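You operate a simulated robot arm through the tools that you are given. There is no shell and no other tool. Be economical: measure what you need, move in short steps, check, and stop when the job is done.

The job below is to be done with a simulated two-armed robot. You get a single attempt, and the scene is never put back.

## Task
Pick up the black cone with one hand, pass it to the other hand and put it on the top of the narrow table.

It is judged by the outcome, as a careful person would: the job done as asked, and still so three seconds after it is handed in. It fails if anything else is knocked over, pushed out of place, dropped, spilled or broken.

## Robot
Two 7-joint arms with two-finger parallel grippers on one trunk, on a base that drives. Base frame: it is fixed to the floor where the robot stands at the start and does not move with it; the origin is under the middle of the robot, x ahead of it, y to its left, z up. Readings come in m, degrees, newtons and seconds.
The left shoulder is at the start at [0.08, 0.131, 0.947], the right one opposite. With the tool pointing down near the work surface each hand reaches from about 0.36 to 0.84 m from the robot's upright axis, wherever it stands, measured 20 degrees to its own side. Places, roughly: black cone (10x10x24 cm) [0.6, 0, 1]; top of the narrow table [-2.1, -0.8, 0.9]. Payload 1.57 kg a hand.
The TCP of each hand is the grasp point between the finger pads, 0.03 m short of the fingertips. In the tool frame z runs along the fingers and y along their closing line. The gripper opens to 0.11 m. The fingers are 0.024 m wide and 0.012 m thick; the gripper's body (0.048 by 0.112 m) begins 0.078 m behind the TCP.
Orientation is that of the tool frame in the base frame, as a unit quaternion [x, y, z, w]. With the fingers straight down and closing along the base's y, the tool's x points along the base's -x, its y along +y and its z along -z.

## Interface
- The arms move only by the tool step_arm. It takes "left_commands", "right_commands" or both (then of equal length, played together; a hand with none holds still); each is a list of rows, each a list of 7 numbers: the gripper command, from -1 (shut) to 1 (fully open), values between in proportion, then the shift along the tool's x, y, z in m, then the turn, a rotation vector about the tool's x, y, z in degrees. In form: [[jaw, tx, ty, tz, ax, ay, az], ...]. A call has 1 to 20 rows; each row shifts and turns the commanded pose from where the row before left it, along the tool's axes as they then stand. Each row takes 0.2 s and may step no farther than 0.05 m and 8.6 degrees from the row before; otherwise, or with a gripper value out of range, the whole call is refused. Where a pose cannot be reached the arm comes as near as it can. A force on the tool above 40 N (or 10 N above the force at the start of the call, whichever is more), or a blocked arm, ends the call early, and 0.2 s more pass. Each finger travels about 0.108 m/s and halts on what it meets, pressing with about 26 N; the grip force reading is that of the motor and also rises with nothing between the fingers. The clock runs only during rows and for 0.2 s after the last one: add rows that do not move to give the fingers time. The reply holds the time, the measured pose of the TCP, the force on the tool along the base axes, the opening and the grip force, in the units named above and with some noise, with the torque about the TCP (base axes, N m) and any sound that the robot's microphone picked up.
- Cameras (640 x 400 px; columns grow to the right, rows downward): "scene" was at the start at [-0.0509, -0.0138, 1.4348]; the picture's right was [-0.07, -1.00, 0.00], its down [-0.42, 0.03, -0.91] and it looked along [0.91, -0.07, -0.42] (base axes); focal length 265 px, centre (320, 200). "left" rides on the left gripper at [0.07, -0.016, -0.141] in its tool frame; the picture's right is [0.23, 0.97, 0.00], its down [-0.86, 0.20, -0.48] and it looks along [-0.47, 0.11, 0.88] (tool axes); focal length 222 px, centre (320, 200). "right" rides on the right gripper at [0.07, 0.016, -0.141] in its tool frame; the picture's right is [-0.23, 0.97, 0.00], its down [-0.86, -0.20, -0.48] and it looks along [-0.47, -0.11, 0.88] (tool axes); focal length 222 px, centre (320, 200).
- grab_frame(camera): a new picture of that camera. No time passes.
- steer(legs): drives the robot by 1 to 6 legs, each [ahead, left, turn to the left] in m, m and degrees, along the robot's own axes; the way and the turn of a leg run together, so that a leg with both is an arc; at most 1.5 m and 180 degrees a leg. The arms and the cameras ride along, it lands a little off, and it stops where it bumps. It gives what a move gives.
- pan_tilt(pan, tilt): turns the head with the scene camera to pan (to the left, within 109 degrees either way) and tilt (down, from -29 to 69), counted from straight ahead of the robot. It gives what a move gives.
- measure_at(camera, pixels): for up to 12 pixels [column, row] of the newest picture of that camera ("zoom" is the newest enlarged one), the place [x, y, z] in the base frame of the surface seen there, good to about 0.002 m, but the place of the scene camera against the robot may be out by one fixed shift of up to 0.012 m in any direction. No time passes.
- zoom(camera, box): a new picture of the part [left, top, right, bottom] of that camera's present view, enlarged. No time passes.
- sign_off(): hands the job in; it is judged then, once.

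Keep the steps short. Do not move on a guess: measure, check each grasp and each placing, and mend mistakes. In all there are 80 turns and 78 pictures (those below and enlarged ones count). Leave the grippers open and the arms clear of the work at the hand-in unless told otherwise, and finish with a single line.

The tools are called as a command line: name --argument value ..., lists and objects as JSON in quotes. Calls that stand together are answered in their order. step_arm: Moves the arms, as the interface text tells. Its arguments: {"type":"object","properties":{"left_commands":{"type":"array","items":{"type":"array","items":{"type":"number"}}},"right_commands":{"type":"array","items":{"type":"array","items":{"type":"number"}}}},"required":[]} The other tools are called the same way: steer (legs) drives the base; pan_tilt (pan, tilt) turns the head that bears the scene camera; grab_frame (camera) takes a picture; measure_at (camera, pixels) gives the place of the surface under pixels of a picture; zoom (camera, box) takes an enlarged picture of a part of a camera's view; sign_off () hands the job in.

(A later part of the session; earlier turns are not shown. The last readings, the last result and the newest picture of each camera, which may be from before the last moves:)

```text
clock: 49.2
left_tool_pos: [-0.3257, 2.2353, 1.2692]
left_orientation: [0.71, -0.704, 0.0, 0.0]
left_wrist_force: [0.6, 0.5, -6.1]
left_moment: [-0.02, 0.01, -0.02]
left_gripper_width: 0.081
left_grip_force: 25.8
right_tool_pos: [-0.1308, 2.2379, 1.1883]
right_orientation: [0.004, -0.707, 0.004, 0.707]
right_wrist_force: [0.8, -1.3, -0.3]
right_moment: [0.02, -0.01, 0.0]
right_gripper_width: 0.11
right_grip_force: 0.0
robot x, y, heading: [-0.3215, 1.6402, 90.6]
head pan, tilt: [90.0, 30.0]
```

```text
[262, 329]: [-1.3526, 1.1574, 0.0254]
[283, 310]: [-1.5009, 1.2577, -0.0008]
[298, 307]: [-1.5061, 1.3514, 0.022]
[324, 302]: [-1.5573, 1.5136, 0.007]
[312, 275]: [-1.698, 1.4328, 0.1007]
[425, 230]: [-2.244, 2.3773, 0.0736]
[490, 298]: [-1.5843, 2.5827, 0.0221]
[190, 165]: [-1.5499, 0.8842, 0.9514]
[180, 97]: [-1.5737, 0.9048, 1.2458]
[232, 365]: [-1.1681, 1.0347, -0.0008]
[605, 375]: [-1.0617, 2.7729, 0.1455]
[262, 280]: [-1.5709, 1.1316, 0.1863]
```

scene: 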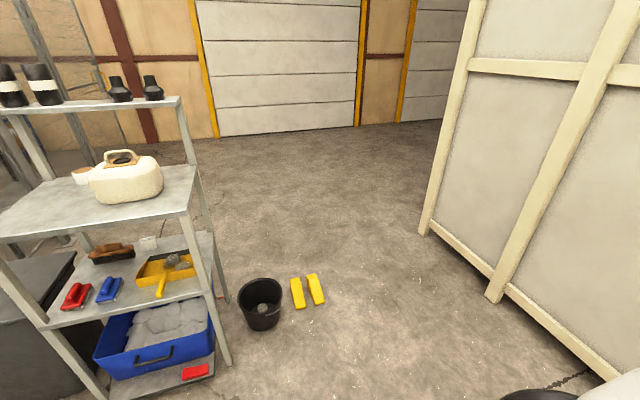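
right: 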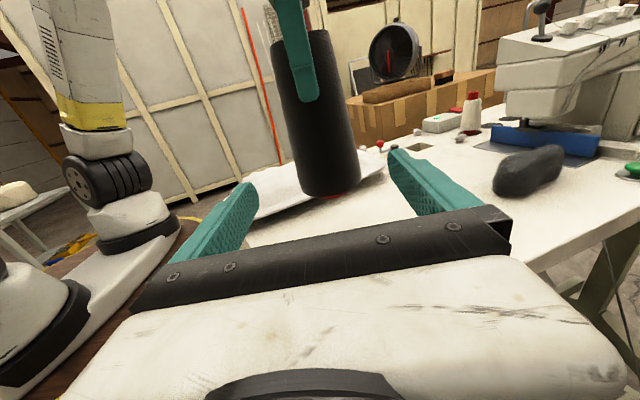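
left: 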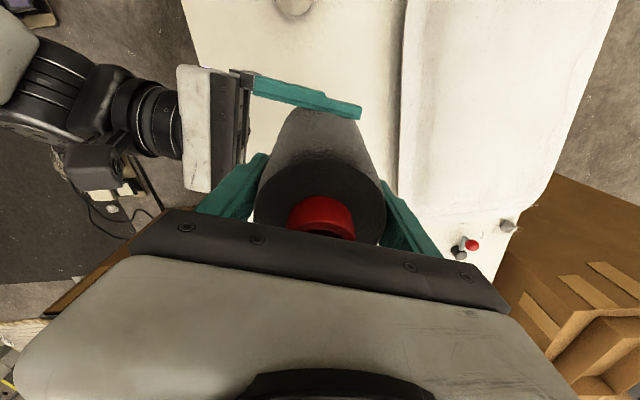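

The corridor past the wedges (y 1.53) to the crate wall (about 2.4–2.55) is tight for the right wrist, which sticks out sideways. I'll tuck the right hand by tilting it back to point down, then check both elbows' widths.

step_arm --right_commands '[[1, 0, 0, 0, 0, -8.18, 0], [1, 0, 0, 0, 0, -8.18, 0], [1, 0, 0, 0, 0, -8.18, 0], [1, 0, 0, 0, 0, -8.18, 0], [1, 0, 0, 0, 0, -8.18, 0], [1, 0, 0, 0, 0, -8.18, 0], [1, 0, 0, 0, 0, -8.18, 0], [1, 0, 0, 0, 0, -8.18, 0], [1, 0, 0, 0, 0, -8.18, 0], [1, 0, 0, 0, 0, -8.18, 0], [1, 0, 0, 0, 0, -8.18, 0], [1, 0, 0, 0, 0, 0, 0]]'

pan_tilt --pan 0 --tilt 20

grab_frame --camera "scene"

```text
clock: 51.9
left_tool_pos: [-0.3245, 2.2361, 1.2684]
left_orientation: [0.71, -0.704, 0.001, 0.001]
left_wrist_force: [0.3, 0.9, -6.7]
left_moment: [0.01, 0.04, -0.05]
left_gripper_width: 0.081
left_grip_force: 26.0
right_tool_pos: [-0.1311, 2.2377, 1.1893]
right_orientation: [-0.004, 1.0, 0.0, 0.001]
right_wrist_force: [0.6, 0.4, 0.4]
right_moment: [-0.04, -0.02, 0.03]
right_gripper_width: 0.11
right_grip_force: 0.0
robot x, y, heading: [-0.3154, 1.6456, 90.2]
head pan, tilt: [90.0, 30.0]
```

```text
clock: 53.5
left_tool_pos: [-0.3259, 2.2358, 1.2692]
left_orientation: [0.711, -0.704, 0.001, 0.0]
left_wrist_force: [1.0, -0.2, -6.9]
left_moment: [0.0, -0.01, 0.02]
left_gripper_width: 0.0811
left_grip_force: 26.0
right_tool_pos: [-0.1303, 2.2361, 1.1902]
right_orientation: [-0.004, 1.0, 0.001, 0.0]
right_wrist_force: [-0.1, -0.6, -0.7]
right_moment: [0.0, 0.03, -0.01]
right_gripper_width: 0.11
right_grip_force: 0.0
robot x, y, heading: [-0.3174, 1.6416, 90.4]
head pan, tilt: [0.0, 20.0]
```

```text
47 pictures are left
```

scene: 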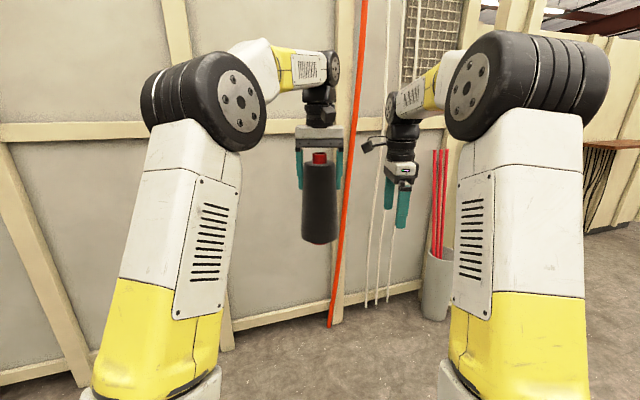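

Both arms are compact now. I'll measure the elbow edges (150,100) and (607,90), and the wall and pole in front.

measure_at --camera "scene" --pixels '[[153, 100], [604, 90], [230, 240], [400, 230], [345, 150], [440, 280], [110, 320], [570, 340], [318, 240]]'

```text
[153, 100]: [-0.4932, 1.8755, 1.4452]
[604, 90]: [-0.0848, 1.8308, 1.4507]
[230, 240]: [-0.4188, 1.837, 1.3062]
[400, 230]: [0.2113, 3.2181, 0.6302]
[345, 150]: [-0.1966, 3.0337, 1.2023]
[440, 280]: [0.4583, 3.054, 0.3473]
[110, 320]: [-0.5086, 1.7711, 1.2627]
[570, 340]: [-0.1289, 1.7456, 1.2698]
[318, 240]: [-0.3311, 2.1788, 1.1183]
```

The arms span only about ±0.25 m sideways, so the base is the widest part. I'll move ahead 0.28 m and turn left 90°, putting the corridor straight in front of me, and look.

steer --legs '[[0.28, 0, 0], [0, 0, 89.5]]'

pan_tilt --pan 0 --tilt 35

grab_frame --camera "scene"

```text
clock: 59.2
left_tool_pos: [-0.9158, 1.9208, 1.2673]
left_orientation: [1.0, 0.0, 0.001, 0.0]
left_wrist_force: [-0.1, -0.1, -6.0]
left_moment: [0.0, -0.01, 0.02]
left_gripper_width: 0.081
left_grip_force: 25.9
right_tool_pos: [-0.9143, 2.1141, 1.1882]
right_orientation: [-0.707, 0.708, 0.0, -0.001]
right_wrist_force: [0.2, -0.8, 0.5]
right_moment: [0.02, 0.01, 0.01]
right_gripper_width: 0.1101
right_grip_force: 0.0
robot x, y, heading: [-0.3278, 1.9181, 180.4]
head pan, tilt: [0.0, 20.0]
```

```text
clock: 60.0
left_tool_pos: [-0.9151, 1.9219, 1.2669]
left_orientation: [1.0, 0.0, 0.001, 0.0]
left_wrist_force: [-0.9, 0.3, -5.7]
left_moment: [0.0, 0.01, 0.0]
left_gripper_width: 0.081
left_grip_force: 26.4
right_tool_pos: [-0.9149, 2.1145, 1.1898]
right_orientation: [0.708, -0.706, 0.0, 0.001]
right_wrist_force: [0.3, 0.2, 0.7]
right_moment: [0.0, 0.01, -0.01]
right_gripper_width: 0.1099
right_grip_force: 0.1
robot x, y, heading: [-0.326, 1.9168, 179.9]
head pan, tilt: [0.0, 35.0]
```

```text
46 pictures are left
```

scene: 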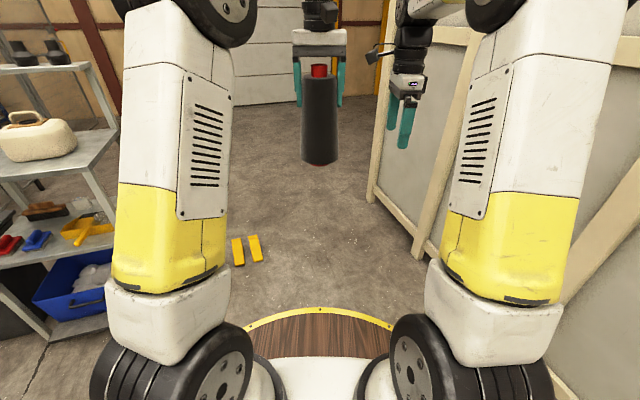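

Ahead is clear between the wedges at (247,250) and the crate feet at (417,255) and (375,195). I'll check these gaps.

measure_at --camera "scene" --pixels '[[262, 260], [256, 237], [417, 258], [372, 198], [395, 225], [330, 190], [300, 130]]'

```text
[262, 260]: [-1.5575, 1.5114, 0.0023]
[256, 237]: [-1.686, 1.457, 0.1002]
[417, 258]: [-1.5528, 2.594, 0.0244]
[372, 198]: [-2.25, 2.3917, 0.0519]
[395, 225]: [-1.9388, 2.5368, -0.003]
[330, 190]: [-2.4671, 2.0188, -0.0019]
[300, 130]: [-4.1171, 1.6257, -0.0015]
```

Clearance is about 0.12 m to the wedges and 0.17 m or more to the crate. I'll drive ahead 1.2 m, then 0.55 m, then turn left 90° to face the narrow table.

steer --legs '[[1.2, 0, 0], [0.55, 0, 0], [0, 0, 90]]'

grab_frame --camera "scene"

```text
clock: 72.7
left_tool_pos: [-2.0793, 1.3288, 1.2692]
left_orientation: [0.709, 0.706, 0.0, -0.001]
left_wrist_force: [-1.0, -0.3, -5.8]
left_moment: [0.02, 0.02, 0.0]
left_gripper_width: 0.0804
left_grip_force: 25.9
right_tool_pos: [-2.2737, 1.3301, 1.1898]
right_orientation: [1.0, -0.002, 0.0, 0.0]
right_wrist_force: [-0.1, -0.6, 1.0]
right_moment: [-0.01, 0.02, 0.03]
right_gripper_width: 0.1098
right_grip_force: 0.0
robot x, y, heading: [-2.0804, 1.9223, -90.3]
head pan, tilt: [0.0, 35.0]
```

```text
45 pictures are left
```

scene: 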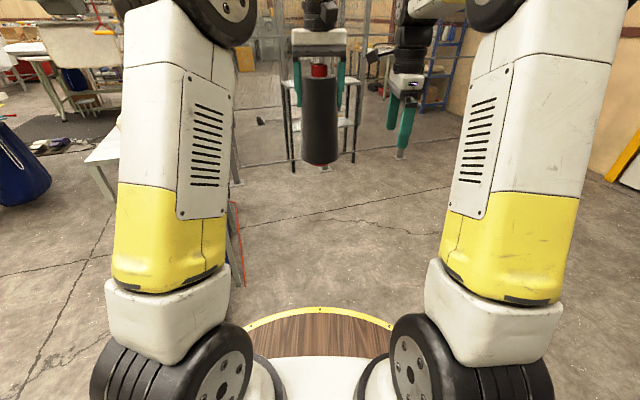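

The narrow table is straight ahead at (320,85) in the picture with clear floor between. I'll drive ahead 1.4 m and look.

steer --legs '[[1.4, 0, 0]]'

grab_frame --camera "scene"

grab_frame --camera "left"

```text
clock: 79.7
left_tool_pos: [-2.1125, -0.0691, 1.2686]
left_orientation: [0.716, 0.698, 0.0, 0.001]
left_wrist_force: [0.2, -0.2, -6.5]
left_moment: [0.03, 0.0, -0.01]
left_gripper_width: 0.0807
left_grip_force: 26.1
right_tool_pos: [-2.3069, -0.064, 1.189]
right_orientation: [1.0, -0.013, -0.001, 0.0]
right_wrist_force: [-0.2, -0.6, 0.3]
right_moment: [-0.01, -0.01, -0.01]
right_gripper_width: 0.1099
right_grip_force: 0.0
robot x, y, heading: [-2.0974, 0.5212, -91.6]
head pan, tilt: [0.0, 35.0]
```

```text
44 pictures are left
```

scene: 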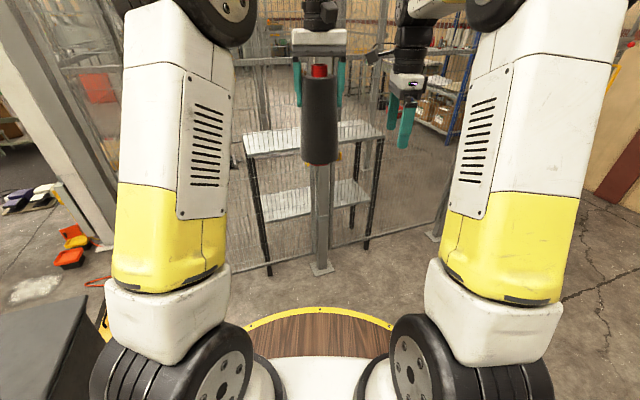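

```text
43 pictures are left
```

left: 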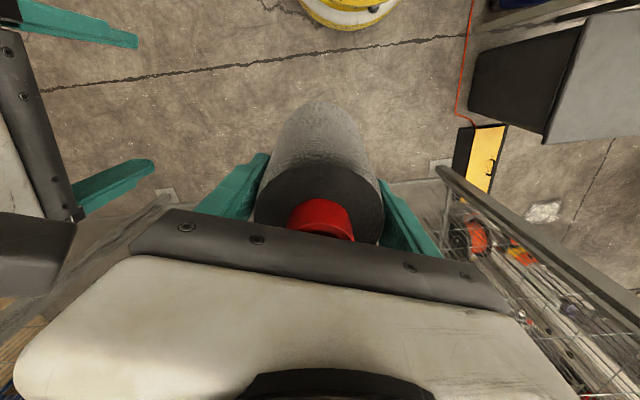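

There is mesh and a post at (322,265) in front of the table on this side too. I'll measure the fence layout and look around it.

measure_at --camera "scene" --pixels '[[322, 268], [436, 235], [322, 200], [270, 270], [250, 142], [375, 125], [383, 137], [250, 155], [285, 62], [368, 245], [110, 240], [355, 60]]'

pan_tilt --pan -25 --tilt 15

grab_frame --camera "scene"

pan_tilt --pan 25 --tilt 15

grab_frame --camera "scene"

```text
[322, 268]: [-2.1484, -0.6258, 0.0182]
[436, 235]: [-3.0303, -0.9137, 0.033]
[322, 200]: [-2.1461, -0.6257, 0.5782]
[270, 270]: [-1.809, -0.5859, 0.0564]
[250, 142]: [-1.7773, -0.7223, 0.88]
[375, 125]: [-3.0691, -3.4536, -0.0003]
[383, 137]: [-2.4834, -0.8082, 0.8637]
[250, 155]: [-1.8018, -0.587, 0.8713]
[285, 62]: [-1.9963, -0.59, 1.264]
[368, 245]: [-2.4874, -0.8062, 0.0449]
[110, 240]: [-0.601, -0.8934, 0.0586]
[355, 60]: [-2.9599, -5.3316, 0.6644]
```

```text
clock: 80.6
left_tool_pos: [-2.1129, -0.0687, 1.2686]
left_orientation: [0.716, 0.698, 0.001, -0.001]
left_wrist_force: [0.6, 0.1, -6.6]
left_moment: [0.03, -0.02, -0.02]
left_gripper_width: 0.0808
left_grip_force: 26.8
right_tool_pos: [-2.3074, -0.0642, 1.1884]
right_orientation: [1.0, -0.013, 0.0, 0.0]
right_wrist_force: [-0.5, -0.5, -0.1]
right_moment: [0.01, 0.02, -0.01]
right_gripper_width: 0.1098
right_grip_force: 0.1
robot x, y, heading: [-2.1023, 0.5269, -91.6]
head pan, tilt: [-25.0, 15.0]
```

```text
42 pictures are left
```

scene: 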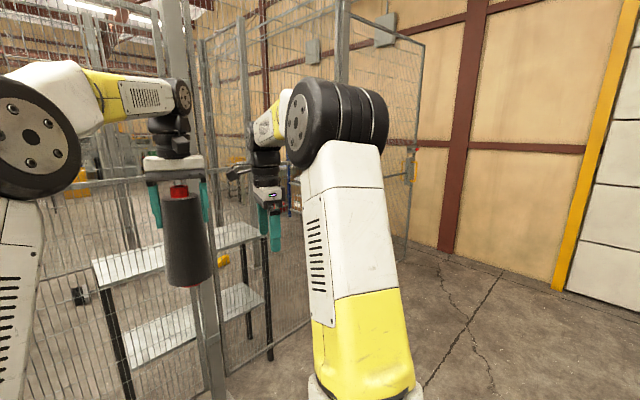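

```text
clock: 81.7
left_tool_pos: [-2.1116, -0.0683, 1.269]
left_orientation: [0.716, 0.698, 0.0, -0.001]
left_wrist_force: [-0.1, -0.3, -6.1]
left_moment: [0.03, -0.01, 0.02]
left_gripper_width: 0.0809
left_grip_force: 26.0
right_tool_pos: [-2.3071, -0.0637, 1.1895]
right_orientation: [1.0, -0.013, 0.0, 0.001]
right_wrist_force: [0.4, 0.0, 0.1]
right_moment: [0.01, 0.02, -0.01]
right_gripper_width: 0.1098
right_grip_force: 0.2
robot x, y, heading: [-2.098, 0.5244, -91.4]
head pan, tilt: [25.0, 15.0]
```

```text
41 pictures are left
```

scene: 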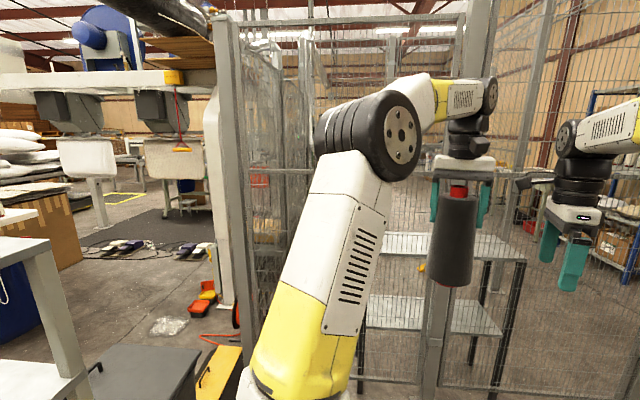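

The fence runs from (-1.21,-0.34) through (-2.15,-0.63) to (-3.03,-0.91), and the table stands behind it. There seems to be a gate to my right, near (400,130) in the pan -25 picture. I'll look there more squarely.

pan_tilt --pan -48 --tilt 15

grab_frame --camera "scene"

```text
clock: 83.2
left_tool_pos: [-2.1128, -0.0682, 1.2674]
left_orientation: [0.716, 0.698, 0.0, -0.001]
left_wrist_force: [0.0, 0.6, -5.5]
left_moment: [0.06, 0.02, -0.01]
left_gripper_width: 0.0806
left_grip_force: 26.3
right_tool_pos: [-2.3074, -0.0647, 1.1893]
right_orientation: [1.0, -0.013, 0.0, 0.001]
right_wrist_force: [-0.3, -0.4, -0.2]
right_moment: [0.02, 0.0, -0.01]
right_gripper_width: 0.1097
right_grip_force: 0.0
robot x, y, heading: [-2.1014, 0.5255, -91.6]
head pan, tilt: [-48.0, 15.0]
```

```text
40 pictures are left
```

scene: 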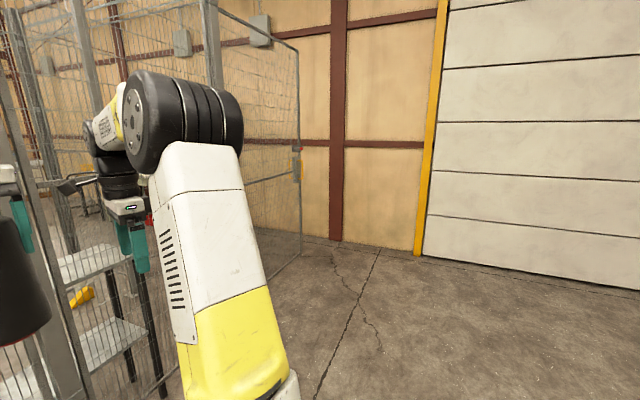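

measure_at --camera "scene" --pixels '[[300, 250], [297, 150], [213, 60], [215, 20], [296, 60], [333, 235], [270, 130], [80, 60], [275, 255], [260, 180]]'

steer --legs '[[0, -0.9, 0]]'

pan_tilt --pan 0 --tilt 15

grab_frame --camera "scene"

```text
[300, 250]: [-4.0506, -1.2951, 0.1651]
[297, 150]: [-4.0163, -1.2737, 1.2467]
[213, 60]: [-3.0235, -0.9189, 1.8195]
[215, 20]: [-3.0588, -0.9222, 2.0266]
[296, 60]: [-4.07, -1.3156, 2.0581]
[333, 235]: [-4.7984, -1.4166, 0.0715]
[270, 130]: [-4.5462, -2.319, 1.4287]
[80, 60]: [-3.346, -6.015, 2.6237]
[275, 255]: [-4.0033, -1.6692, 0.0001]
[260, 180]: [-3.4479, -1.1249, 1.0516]
```

```text
clock: 87.9
left_tool_pos: [-3.0072, -0.0478, 1.2686]
left_orientation: [0.715, 0.7, 0.001, -0.001]
left_wrist_force: [0.6, 0.5, -6.2]
left_moment: [0.03, 0.0, 0.0]
left_gripper_width: 0.0809
left_grip_force: 26.4
right_tool_pos: [-3.2009, -0.0445, 1.1887]
right_orientation: [1.0, -0.011, 0.0, -0.001]
right_wrist_force: [0.0, -0.5, 0.0]
right_moment: [0.01, -0.01, 0.02]
right_gripper_width: 0.1097
right_grip_force: 0.1
robot x, y, heading: [-2.9969, 0.5481, -91.2]
head pan, tilt: [-48.0, 15.0]
```

```text
clock: 89.1
left_tool_pos: [-3.007, -0.0476, 1.2671]
left_orientation: [0.715, 0.699, 0.0, -0.001]
left_wrist_force: [-0.4, 0.0, -5.6]
left_moment: [-0.03, 0.01, 0.01]
left_gripper_width: 0.0806
left_grip_force: 25.8
right_tool_pos: [-3.2007, -0.0426, 1.1894]
right_orientation: [1.0, -0.011, 0.001, 0.0]
right_wrist_force: [-0.3, 0.0, -0.7]
right_moment: [-0.01, -0.01, 0.0]
right_gripper_width: 0.11
right_grip_force: 0.0
robot x, y, heading: [-2.9944, 0.547, -91.2]
head pan, tilt: [0.0, 15.0]
```

```text
39 pictures are left
```

scene: 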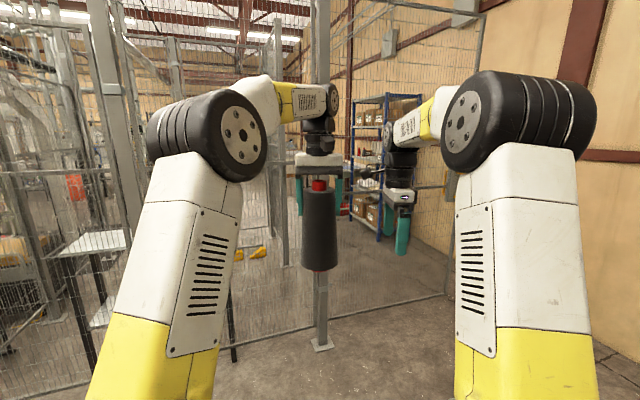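

The fence panel ends free at about (-4.05,-1.30), and the building wall is near x -4.8, leaving an opening of about 0.75 m. I'll move 1.0 m right to look at that opening squarely, after measuring the posts seen here.

measure_at --camera "scene" --pixels '[[320, 342], [285, 262], [120, 150], [440, 297], [250, 253], [233, 355], [95, 240], [600, 345], [388, 235], [50, 315], [175, 80]]'

steer --legs '[[0, -1.0, 0]]'

pan_tilt --pan 0 --tilt 20

grab_frame --camera "scene"

```text
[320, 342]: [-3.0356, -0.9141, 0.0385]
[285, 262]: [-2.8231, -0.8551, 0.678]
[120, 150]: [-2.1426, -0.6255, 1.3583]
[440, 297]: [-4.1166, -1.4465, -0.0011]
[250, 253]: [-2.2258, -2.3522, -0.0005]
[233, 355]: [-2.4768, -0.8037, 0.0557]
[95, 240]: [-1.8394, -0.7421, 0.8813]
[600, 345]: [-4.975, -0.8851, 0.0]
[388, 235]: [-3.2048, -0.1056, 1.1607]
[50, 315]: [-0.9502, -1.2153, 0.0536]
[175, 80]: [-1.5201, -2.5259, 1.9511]
```

```text
clock: 94.2
left_tool_pos: [-4.0018, -0.0282, 1.2684]
left_orientation: [0.713, 0.701, 0.001, -0.001]
left_wrist_force: [-0.1, 0.1, -6.5]
left_moment: [0.0, 0.0, 0.02]
left_gripper_width: 0.0808
left_grip_force: 25.9
right_tool_pos: [-4.1956, -0.0261, 1.1904]
right_orientation: [1.0, -0.009, 0.001, 0.0]
right_wrist_force: [0.1, 0.0, 0.2]
right_moment: [-0.02, 0.02, -0.01]
right_gripper_width: 0.1098
right_grip_force: 0.0
robot x, y, heading: [-3.989, 0.5663, -90.9]
head pan, tilt: [0.0, 15.0]
```

```text
clock: 94.9
left_tool_pos: [-4.0017, -0.027, 1.2679]
left_orientation: [0.713, 0.701, 0.0, 0.0]
left_wrist_force: [-0.4, -0.4, -6.5]
left_moment: [0.03, -0.01, 0.0]
left_gripper_width: 0.0809
left_grip_force: 26.0
right_tool_pos: [-4.1939, -0.0259, 1.1881]
right_orientation: [1.0, -0.009, 0.0, 0.0]
right_wrist_force: [-0.2, -0.1, 0.3]
right_moment: [0.02, 0.03, 0.03]
right_gripper_width: 0.1099
right_grip_force: 0.1
robot x, y, heading: [-3.9924, 0.5637, -90.8]
head pan, tilt: [0.0, 20.0]
```

```text
38 pictures are left
```

scene: 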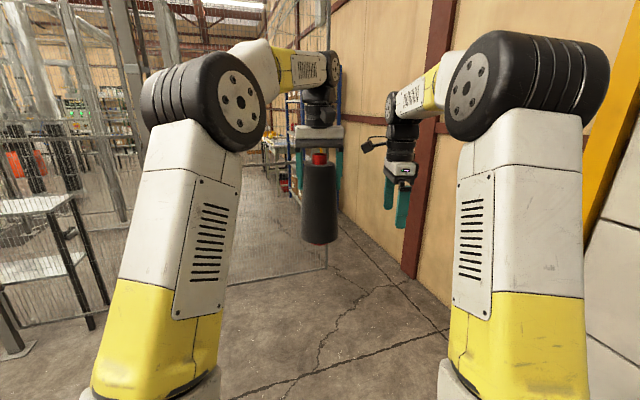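

The opening is between the panel end at (327,262) and the wall column at (407,270). I'll measure it and the way beyond.

zoom --camera "scene" --box '[220, 80, 460, 310]'

measure_at --camera "scene" --pixels '[[327, 262], [405, 272], [418, 280], [340, 205], [360, 235], [330, 190], [285, 185], [270, 190], [325, 100], [430, 180], [345, 225]]'

```text
1.74 times, centred on (340, 195) of scene
```

zoom: 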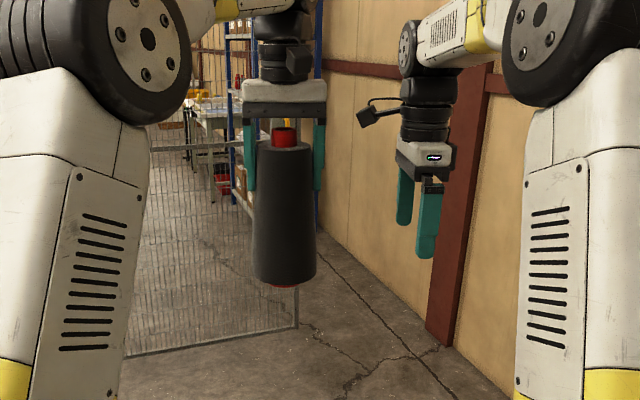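

```text
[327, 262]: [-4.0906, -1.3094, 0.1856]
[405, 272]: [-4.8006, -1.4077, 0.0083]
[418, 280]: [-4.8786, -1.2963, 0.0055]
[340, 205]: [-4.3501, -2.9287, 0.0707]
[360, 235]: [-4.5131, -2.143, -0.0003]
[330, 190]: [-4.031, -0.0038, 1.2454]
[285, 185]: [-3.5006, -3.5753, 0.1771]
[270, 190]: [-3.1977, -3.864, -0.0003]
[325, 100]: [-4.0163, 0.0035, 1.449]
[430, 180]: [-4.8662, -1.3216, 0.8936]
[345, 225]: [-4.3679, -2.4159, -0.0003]
```

The opening is about 0.69 m between the panel end and the column, and my base is 0.58 m across, so it can pass if centred. The fence line runs at 17.4°, so I'll turn left 18° to face straight through, strafe right 0.95 m, then measure again from close.

steer --legs '[[0, 0, 18.2], [0, -0.95, 0]]'

pan_tilt --pan 0 --tilt 30

grab_frame --camera "scene"

```text
clock: 100.8
left_tool_pos: [-4.7112, -0.2778, 1.2675]
left_orientation: [0.594, 0.805, 0.001, 0.0]
left_wrist_force: [-0.3, 0.3, -6.2]
left_moment: [0.01, 0.0, 0.04]
left_gripper_width: 0.0806
left_grip_force: 26.2
right_tool_pos: [-4.8983, -0.3355, 1.189]
right_orientation: [0.989, 0.15, 0.0, 0.0]
right_wrist_force: [-0.2, 0.1, 0.5]
right_moment: [0.01, 0.01, -0.01]
right_gripper_width: 0.1098
right_grip_force: 0.0
robot x, y, heading: [-4.8915, 0.2904, -72.9]
head pan, tilt: [0.0, 20.0]
```

```text
clock: 101.5
left_tool_pos: [-4.7132, -0.2774, 1.2679]
left_orientation: [0.594, 0.804, 0.001, 0.0]
left_wrist_force: [-0.3, -0.1, -6.4]
left_moment: [0.02, -0.02, 0.03]
left_gripper_width: 0.0808
left_grip_force: 25.9
right_tool_pos: [-4.8987, -0.3357, 1.1899]
right_orientation: [0.989, 0.151, 0.0, 0.0]
right_wrist_force: [0.0, 0.7, -0.2]
right_moment: [0.0, -0.02, 0.01]
right_gripper_width: 0.11
right_grip_force: 0.1
robot x, y, heading: [-4.8877, 0.286, -72.9]
head pan, tilt: [0.0, 30.0]
```

```text
36 pictures are left
```

scene: 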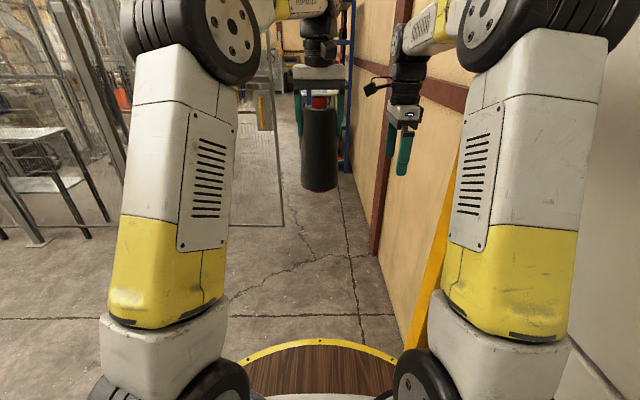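

I see the column foot at (375,252), a yellow door frame foot at (407,345) and the panel end at (282,222). I'll measure them and the way beyond.

measure_at --camera "scene" --pixels '[[375, 250], [372, 200], [407, 343], [412, 320], [280, 222], [281, 180], [275, 130], [365, 225], [385, 280], [345, 170], [262, 110], [350, 190]]'

zoom --camera "scene" --box '[220, 60, 440, 360]'

```text
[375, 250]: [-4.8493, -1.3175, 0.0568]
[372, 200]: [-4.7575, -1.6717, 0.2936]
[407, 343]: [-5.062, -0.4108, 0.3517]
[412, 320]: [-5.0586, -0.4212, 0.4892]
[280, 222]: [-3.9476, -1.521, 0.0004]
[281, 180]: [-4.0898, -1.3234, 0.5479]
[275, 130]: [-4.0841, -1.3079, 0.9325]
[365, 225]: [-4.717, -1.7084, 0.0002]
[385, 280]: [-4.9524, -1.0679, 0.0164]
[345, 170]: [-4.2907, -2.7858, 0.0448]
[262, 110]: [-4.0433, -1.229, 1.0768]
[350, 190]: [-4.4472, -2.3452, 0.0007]
```

```text
1.33 times, centred on (330, 210) of scene
```

zoom: 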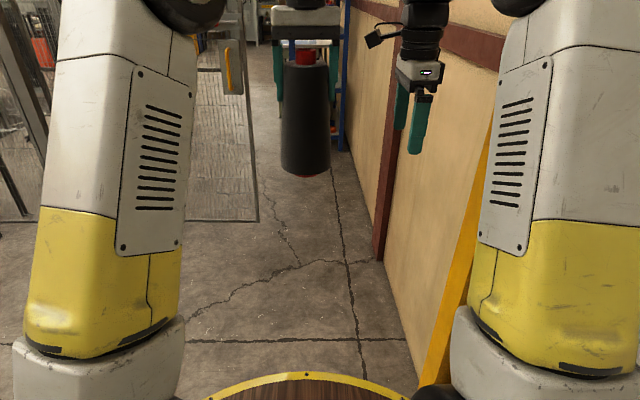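

In fence-aligned coordinates, the panel end is at u=4.30, the column at about 5.01 and the yellow frame at 4.955. I'm at u=4.58 now. I'll go ahead 1.18 m, past the frame but short of the panel, then measure again.

steer --legs '[[1.18, 0, 0]]'

pan_tilt --pan 0 --tilt 50

grab_frame --camera "scene"

```text
clock: 107.5
left_tool_pos: [-4.3741, -1.4072, 1.2687]
left_orientation: [0.597, 0.802, 0.0, -0.001]
left_wrist_force: [0.5, 0.3, -5.7]
left_moment: [0.0, 0.0, -0.03]
left_gripper_width: 0.0808
left_grip_force: 26.3
right_tool_pos: [-4.5597, -1.4635, 1.1891]
right_orientation: [0.989, 0.145, 0.0, 0.001]
right_wrist_force: [0.0, 0.4, 0.0]
right_moment: [-0.01, 0.01, 0.01]
right_gripper_width: 0.1102
right_grip_force: 0.1
robot x, y, heading: [-4.5471, -0.84, -73.2]
head pan, tilt: [0.0, 30.0]
```

```text
clock: 108.4
left_tool_pos: [-4.3743, -1.4079, 1.2675]
left_orientation: [0.597, 0.802, 0.0, -0.001]
left_wrist_force: [-0.6, -0.5, -6.0]
left_moment: [0.0, -0.02, 0.03]
left_gripper_width: 0.0808
left_grip_force: 26.2
right_tool_pos: [-4.5606, -1.4641, 1.1892]
right_orientation: [0.989, 0.145, 0.0, 0.001]
right_wrist_force: [-0.5, -0.6, -0.6]
right_moment: [0.0, 0.01, 0.01]
right_gripper_width: 0.1101
right_grip_force: 0.2
robot x, y, heading: [-4.5473, -0.8381, -73.3]
head pan, tilt: [0.0, 50.0]
```

```text
34 pictures are left
```

scene: 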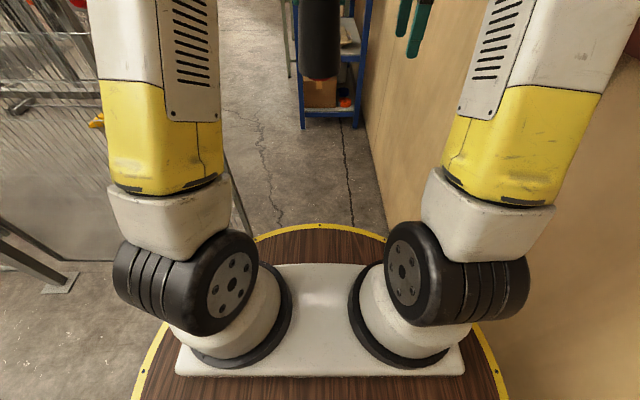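

The panel's end bar shows at (235,190) and the blue rack feet at (303,127) and (362,127). I'll measure these.

measure_at --camera "scene" --pixels '[[243, 215], [236, 190], [228, 165], [303, 127], [362, 126], [387, 215], [375, 170], [370, 100], [250, 232], [280, 130], [240, 30], [293, 75]]'

pan_tilt --pan -60 --tilt 45

grab_frame --camera "scene"

```text
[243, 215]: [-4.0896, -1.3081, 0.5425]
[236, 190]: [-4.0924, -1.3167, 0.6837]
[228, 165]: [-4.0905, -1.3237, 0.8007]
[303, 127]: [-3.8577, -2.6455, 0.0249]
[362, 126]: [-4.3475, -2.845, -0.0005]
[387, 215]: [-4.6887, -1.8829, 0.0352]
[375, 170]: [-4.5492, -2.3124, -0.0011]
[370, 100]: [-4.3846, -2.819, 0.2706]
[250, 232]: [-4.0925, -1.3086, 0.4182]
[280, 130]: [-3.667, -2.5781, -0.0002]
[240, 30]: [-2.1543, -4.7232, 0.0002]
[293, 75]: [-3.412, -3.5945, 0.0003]
```

```text
clock: 109.7
left_tool_pos: [-4.3737, -1.4079, 1.2676]
left_orientation: [0.597, 0.802, 0.001, -0.001]
left_wrist_force: [1.4, -0.4, -5.9]
left_moment: [0.01, -0.01, 0.01]
left_gripper_width: 0.0807
left_grip_force: 25.8
right_tool_pos: [-4.5604, -1.464, 1.1897]
right_orientation: [0.989, 0.145, 0.0, 0.0]
right_wrist_force: [-0.2, -0.4, 0.0]
right_moment: [0.03, 0.03, 0.0]
right_gripper_width: 0.1102
right_grip_force: 0.0
robot x, y, heading: [-4.5456, -0.8376, -73.3]
head pan, tilt: [-60.0, 45.0]
```

```text
33 pictures are left
```

scene: 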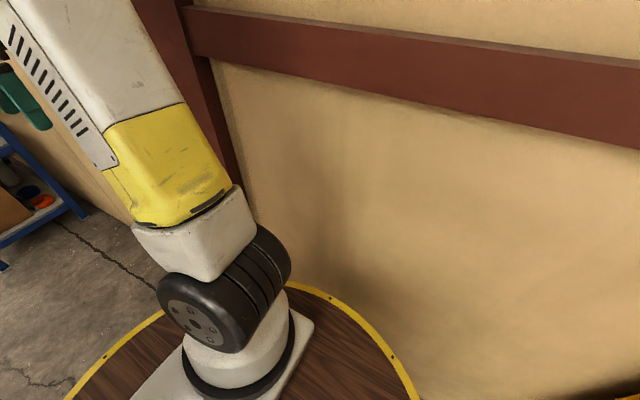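

A column and a horizontal beam run along the wall. I'll measure their faces.

measure_at --camera "scene" --pixels '[[215, 80], [225, 140], [240, 185], [250, 40], [400, 75], [240, 30], [235, 50], [420, 360], [300, 150], [190, 60], [195, 10], [420, 120]]'

```text
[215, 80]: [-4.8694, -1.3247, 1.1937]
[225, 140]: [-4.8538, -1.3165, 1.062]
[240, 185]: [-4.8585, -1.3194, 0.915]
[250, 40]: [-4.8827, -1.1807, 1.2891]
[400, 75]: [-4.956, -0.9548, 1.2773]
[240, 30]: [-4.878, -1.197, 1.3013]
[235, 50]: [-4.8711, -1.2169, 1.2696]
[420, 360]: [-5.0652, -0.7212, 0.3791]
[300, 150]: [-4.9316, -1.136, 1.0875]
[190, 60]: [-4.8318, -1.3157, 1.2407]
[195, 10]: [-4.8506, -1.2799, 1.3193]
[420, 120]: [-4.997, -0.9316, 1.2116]
```

Column and beam faces are at u≈5.005 and the panel end at 4.298, so the middle is 4.652. I'm at 4.593, heading -73.3°. I'll turn left 0.6° and strafe right 0.058 m, then read the pose.

steer --legs '[[0, 0, 0.6], [0, -0.058, 0]]'

step_arm --left_commands '[[-1, 0, 0, 0, 0, 0, 0]]'

```text
clock: 110.9
left_tool_pos: [-4.4226, -1.4232, 1.2689]
left_orientation: [0.593, 0.805, 0.001, -0.001]
left_wrist_force: [-0.5, 0.1, -6.3]
left_moment: [0.0, 0.03, 0.0]
left_gripper_width: 0.0807
left_grip_force: 26.2
right_tool_pos: [-4.6103, -1.4807, 1.1897]
right_orientation: [0.989, 0.151, -0.001, 0.0]
right_wrist_force: [1.0, 0.1, 0.2]
right_moment: [-0.02, 0.01, -0.01]
right_gripper_width: 0.11
right_grip_force: 0.0
robot x, y, heading: [-4.5965, -0.8576, -72.7]
head pan, tilt: [-60.0, 45.0]
```

```text
clock: 111.3
left_tool_pos: [-4.4247, -1.422, 1.2678]
left_orientation: [0.593, 0.805, 0.002, -0.001]
left_wrist_force: [-0.4, -0.5, -6.5]
left_moment: [0.02, 0.01, -0.02]
left_gripper_width: 0.0809
left_grip_force: 25.7
right_tool_pos: [-4.6106, -1.48, 1.1891]
right_orientation: [0.989, 0.15, 0.0, 0.0]
right_wrist_force: [-0.9, -0.5, -0.5]
right_moment: [-0.02, 0.01, 0.02]
right_gripper_width: 0.1098
right_grip_force: 0.0
robot x, y, heading: [-4.6026, -0.8535, -72.6]
head pan, tilt: [-60.0, 45.0]
```

I'm at u≈4.647, heading -72.65°, which is centred. I'll go ahead 0.3 m to the mouth of the opening and check the drift.

steer --legs '[[0.3, 0, 0]]'

pan_tilt --pan 45 --tilt 55

grab_frame --camera "scene"

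```text
clock: 113.4
left_tool_pos: [-4.3336, -1.711, 1.2687]
left_orientation: [0.593, 0.806, 0.001, 0.0]
left_wrist_force: [-0.3, 0.3, -6.1]
left_moment: [0.03, 0.01, -0.03]
left_gripper_width: 0.0808
left_grip_force: 26.0
right_tool_pos: [-4.5191, -1.7687, 1.1895]
right_orientation: [0.989, 0.151, 0.0, 0.0]
right_wrist_force: [0.7, 0.3, -0.8]
right_moment: [0.0, -0.01, 0.0]
right_gripper_width: 0.1097
right_grip_force: 0.0
robot x, y, heading: [-4.5136, -1.146, -72.5]
head pan, tilt: [-60.0, 45.0]
```

```text
clock: 115.2
left_tool_pos: [-4.3331, -1.7106, 1.2675]
left_orientation: [0.592, 0.806, 0.001, -0.002]
left_wrist_force: [-0.3, 0.2, -5.4]
left_moment: [0.0, -0.02, 0.02]
left_gripper_width: 0.0804
left_grip_force: 26.0
right_tool_pos: [-4.5202, -1.7672, 1.1888]
right_orientation: [0.989, 0.15, 0.0, 0.001]
right_wrist_force: [-0.8, 1.1, -0.3]
right_moment: [0.02, 0.0, 0.01]
right_gripper_width: 0.1097
right_grip_force: 0.0
robot x, y, heading: [-4.5131, -1.1426, -72.8]
head pan, tilt: [45.0, 55.0]
```

```text
32 pictures are left
```

scene: 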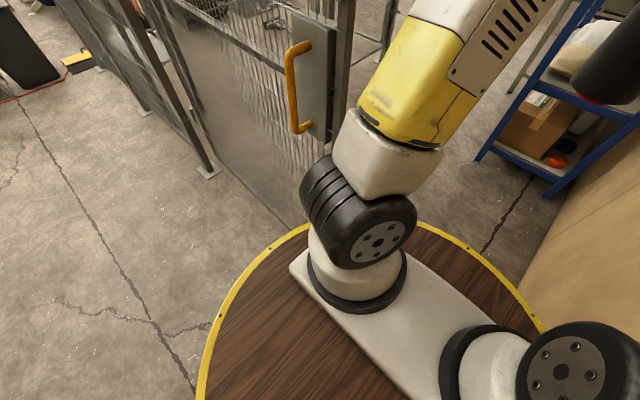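

I'm centred at u≈4.651, and the deck's left edge clears the panel with its yellow handle. I'll drive ahead 0.75 m through the opening.

steer --legs '[[0.35, 0, 0], [0.4, 0, 0]]'

pan_tilt --pan 90 --tilt 30

grab_frame --camera "scene"

```text
clock: 119.6
left_tool_pos: [-4.1133, -2.4268, 1.2671]
left_orientation: [0.593, 0.805, 0.0, -0.002]
left_wrist_force: [0.3, 1.2, -6.2]
left_moment: [-0.01, 0.03, 0.02]
left_gripper_width: 0.0809
left_grip_force: 26.0
right_tool_pos: [-4.298, -2.4845, 1.1896]
right_orientation: [0.989, 0.15, 0.0, 0.0]
right_wrist_force: [0.0, 0.7, 0.6]
right_moment: [-0.03, 0.0, 0.01]
right_gripper_width: 0.1101
right_grip_force: 0.0
robot x, y, heading: [-4.2903, -1.8595, -72.7]
head pan, tilt: [45.0, 55.0]
```

```text
clock: 120.7
left_tool_pos: [-4.1111, -2.4267, 1.2678]
left_orientation: [0.593, 0.805, 0.001, -0.001]
left_wrist_force: [1.0, -0.5, -6.6]
left_moment: [0.03, 0.0, -0.03]
left_gripper_width: 0.0807
left_grip_force: 26.3
right_tool_pos: [-4.299, -2.4851, 1.1894]
right_orientation: [0.989, 0.149, 0.0, 0.0]
right_wrist_force: [0.8, 0.3, -0.1]
right_moment: [0.0, 0.01, -0.01]
right_gripper_width: 0.1103
right_grip_force: 0.1
robot x, y, heading: [-4.2917, -1.8594, -73.0]
head pan, tilt: [90.0, 30.0]
```

```text
31 pictures are left
```

scene: 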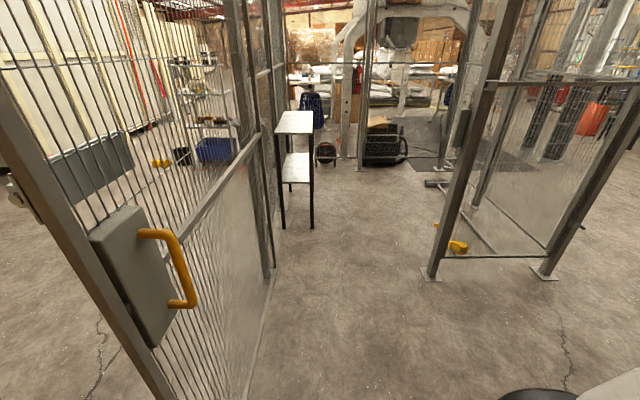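

I'm through. The table is visible at (295,150), and there are south fence feet at (430,275) and (545,275). I'll measure them and the handle.

measure_at --camera "scene" --pixels '[[430, 272], [545, 272], [458, 245], [437, 185], [470, 200], [190, 300], [283, 132], [308, 132], [283, 113], [312, 114], [283, 227], [355, 160]]'

zoom --camera "scene" --box '[240, 80, 480, 290]'

```text
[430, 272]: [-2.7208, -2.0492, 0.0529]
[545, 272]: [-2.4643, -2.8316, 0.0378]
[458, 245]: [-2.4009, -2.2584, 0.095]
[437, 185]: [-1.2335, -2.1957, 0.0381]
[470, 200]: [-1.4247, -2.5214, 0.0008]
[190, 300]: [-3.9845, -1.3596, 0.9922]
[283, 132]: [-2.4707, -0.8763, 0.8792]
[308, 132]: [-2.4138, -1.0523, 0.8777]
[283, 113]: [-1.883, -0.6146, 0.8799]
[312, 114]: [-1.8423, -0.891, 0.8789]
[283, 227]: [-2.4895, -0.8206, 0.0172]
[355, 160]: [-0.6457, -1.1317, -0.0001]
```

```text
1.90 times, centred on (360, 185) of scene
```

zoom: 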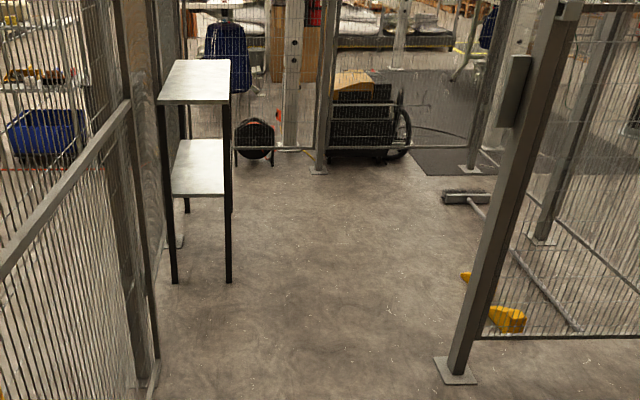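

The table spans u 1.90–2.63 and v 0.02–0.30, with its top at 0.879. The corridor is clear up to the post at v 1.10. I'll turn left 90°, then drive ahead 2.35 m along the fence.

steer --legs '[[0, 0, 90.2], [1.2, 0, 0]]'

pan_tilt --pan 0 --tilt 35

grab_frame --camera "scene"

```text
clock: 130.6
left_tool_pos: [-2.5846, -1.307, 1.2673]
left_orientation: [-0.156, 0.988, 0.001, -0.002]
left_wrist_force: [0.7, 0.3, -6.6]
left_moment: [0.03, 0.02, 0.05]
left_gripper_width: 0.0804
left_grip_force: 26.5
right_tool_pos: [-2.5249, -1.4912, 1.1889]
right_orientation: [0.587, 0.81, 0.001, -0.001]
right_wrist_force: [0.0, -0.6, -0.6]
right_moment: [-0.02, -0.03, -0.03]
right_gripper_width: 0.1098
right_grip_force: 0.0
robot x, y, heading: [-3.1497, -1.4908, 18.2]
head pan, tilt: [90.0, 30.0]
```

```text
clock: 132.3
left_tool_pos: [-2.5853, -1.3076, 1.2677]
left_orientation: [-0.156, 0.988, -0.001, -0.002]
left_wrist_force: [0.0, 0.7, -5.4]
left_moment: [-0.03, 0.04, 0.02]
left_gripper_width: 0.0808
left_grip_force: 26.5
right_tool_pos: [-2.5231, -1.492, 1.189]
right_orientation: [0.587, 0.809, 0.0, 0.001]
right_wrist_force: [0.0, 0.1, 0.7]
right_moment: [-0.03, -0.03, 0.0]
right_gripper_width: 0.11
right_grip_force: 0.0
robot x, y, heading: [-3.1491, -1.4909, 18.1]
head pan, tilt: [0.0, 35.0]
```

```text
29 pictures are left
```

scene: 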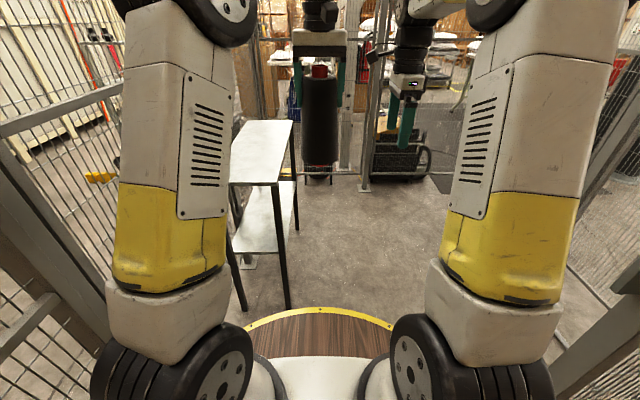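

I'm at u 3.45, v 0.485, heading 18.1°. I need to shift right so the base clears the table (v 0.30). I'll turn right 0.8°, strafe right 0.2 m, go ahead 1.17 m, then strafe 0.11 m more.

steer --legs '[[0, 0, -0.8], [0, -0.2, 0], [1.17, 0, 0], [0, -0.11, 0]]'

pan_tilt --pan 50 --tilt 40

grab_frame --camera "scene"

```text
clock: 140.5
left_tool_pos: [-1.3693, -1.2525, 1.2666]
left_orientation: [-0.153, 0.988, 0.0, -0.002]
left_wrist_force: [-0.5, 0.8, -7.7]
left_moment: [-0.03, 0.02, -0.01]
left_gripper_width: 0.0807
left_grip_force: 26.0
right_tool_pos: [-1.3094, -1.4365, 1.1889]
right_orientation: [0.59, 0.808, 0.0, 0.0]
right_wrist_force: [0.0, 0.1, -0.5]
right_moment: [-0.03, -0.02, -0.02]
right_gripper_width: 0.1104
right_grip_force: 0.1
robot x, y, heading: [-1.9319, -1.4346, 17.7]
head pan, tilt: [0.0, 35.0]
```

```text
clock: 141.7
left_tool_pos: [-1.3695, -1.253, 1.2672]
left_orientation: [-0.154, 0.988, 0.001, -0.001]
left_wrist_force: [0.9, -0.1, -6.7]
left_moment: [-0.01, 0.0, 0.01]
left_gripper_width: 0.0803
left_grip_force: 25.8
right_tool_pos: [-1.3087, -1.4383, 1.189]
right_orientation: [0.59, 0.808, 0.0, 0.0]
right_wrist_force: [0.5, 0.7, -0.7]
right_moment: [0.0, 0.01, 0.02]
right_gripper_width: 0.1097
right_grip_force: 0.0
robot x, y, heading: [-1.9329, -1.4373, 17.6]
head pan, tilt: [50.0, 40.0]
```

```text
28 pictures are left
```

scene: 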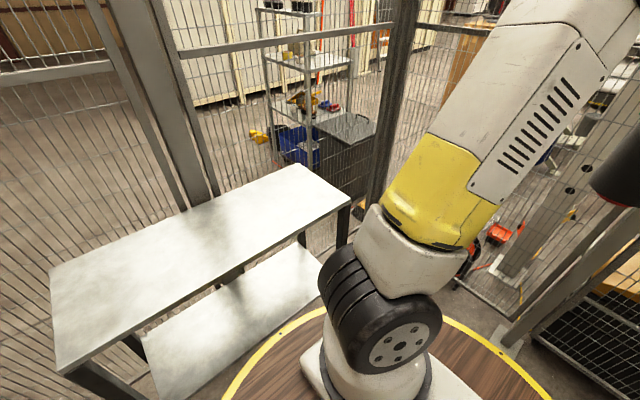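

The table is empty and right beside me, and I'm at u 2.273, v 0.795. I'll turn left 90° to face it. The hands pass above the top and stay about 0.1 m short of the fence.

steer --legs '[[0, 0, 45], [0, 0, 44.7]]'

pan_tilt --pan 0 --tilt 35

grab_frame --camera "scene"

grab_frame --camera "left"

grab_frame --camera "right"

```text
clock: 146.2
left_tool_pos: [-2.1142, -0.8693, 1.2673]
left_orientation: [0.807, -0.591, 0.001, 0.002]
left_wrist_force: [-0.1, 1.0, -5.6]
left_moment: [-0.01, 0.0, -0.02]
left_gripper_width: 0.0805
left_grip_force: 26.0
right_tool_pos: [-1.9291, -0.8114, 1.189]
right_orientation: [-0.154, 0.988, 0.0, 0.0]
right_wrist_force: [0.6, 0.0, 0.1]
right_moment: [0.03, 0.0, 0.01]
right_gripper_width: 0.1104
right_grip_force: 0.1
robot x, y, heading: [-1.9361, -1.4352, 107.4]
head pan, tilt: [50.0, 40.0]
```

```text
clock: 147.4
left_tool_pos: [-2.115, -0.8702, 1.2681]
left_orientation: [0.807, -0.591, 0.001, 0.002]
left_wrist_force: [-0.8, 0.4, -5.5]
left_moment: [-0.03, -0.05, 0.01]
left_gripper_width: 0.0805
left_grip_force: 26.5
right_tool_pos: [-1.9296, -0.8113, 1.189]
right_orientation: [-0.154, 0.988, 0.0, 0.001]
right_wrist_force: [1.0, -0.7, -0.6]
right_moment: [-0.01, 0.02, 0.0]
right_gripper_width: 0.1099
right_grip_force: 0.1
robot x, y, heading: [-1.9315, -1.4306, 107.7]
head pan, tilt: [0.0, 35.0]
```

```text
27 pictures are left
```

scene: 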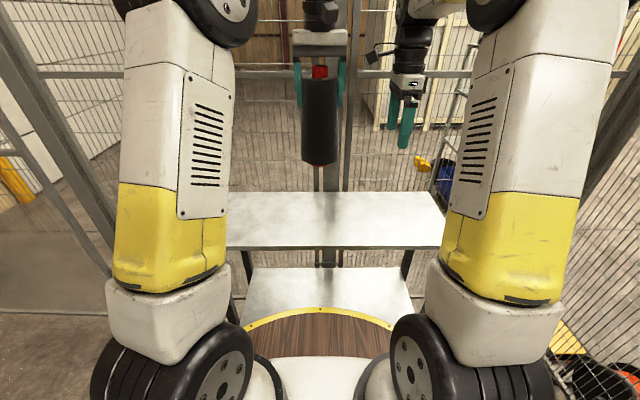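

```text
26 pictures are left
```

left: 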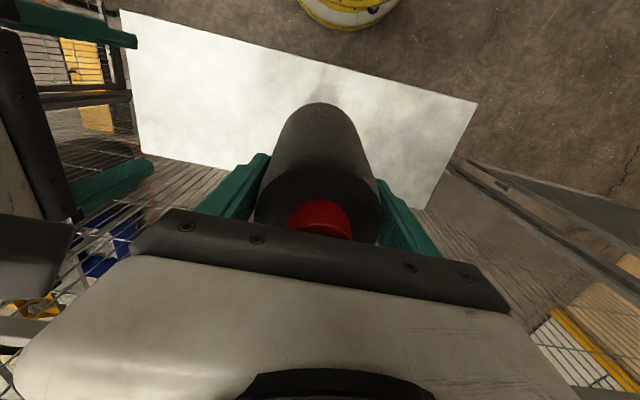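

```text
25 pictures are left
```

right: 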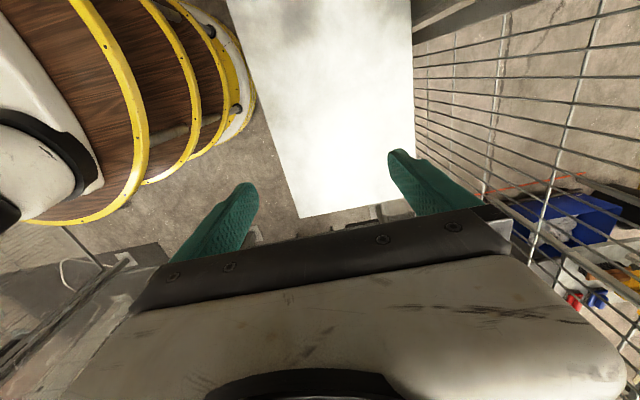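

The cone is over the table. I'll measure the table's edges from the wrist cameras to place it in the middle and get the top height.

measure_at --camera "left" --pixels '[[250, 45], [400, 82], [474, 104], [425, 205], [450, 155], [180, 155], [145, 150], [400, 150], [200, 80]]'

measure_at --camera "right" --pixels '[[262, 120], [285, 180], [409, 60], [410, 120], [340, 120], [340, 60]]'

measure_at --camera "scene" --pixels '[[320, 243], [320, 196], [318, 162], [320, 130]]'

```text
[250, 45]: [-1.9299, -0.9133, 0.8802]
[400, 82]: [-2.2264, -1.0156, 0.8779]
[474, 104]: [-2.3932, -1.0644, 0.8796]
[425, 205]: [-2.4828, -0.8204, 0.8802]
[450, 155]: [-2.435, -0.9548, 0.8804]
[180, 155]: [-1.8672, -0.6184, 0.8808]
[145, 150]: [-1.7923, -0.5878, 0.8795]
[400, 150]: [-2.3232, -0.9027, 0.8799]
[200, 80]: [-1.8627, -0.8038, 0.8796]
```

```text
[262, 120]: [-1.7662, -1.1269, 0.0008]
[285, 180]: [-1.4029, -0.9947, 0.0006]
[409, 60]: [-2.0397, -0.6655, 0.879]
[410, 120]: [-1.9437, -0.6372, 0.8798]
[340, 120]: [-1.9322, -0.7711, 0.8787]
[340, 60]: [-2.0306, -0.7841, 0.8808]
```

```text
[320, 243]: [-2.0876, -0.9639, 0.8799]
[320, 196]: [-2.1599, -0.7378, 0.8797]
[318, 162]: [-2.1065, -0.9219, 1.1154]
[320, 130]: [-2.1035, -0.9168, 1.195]
```

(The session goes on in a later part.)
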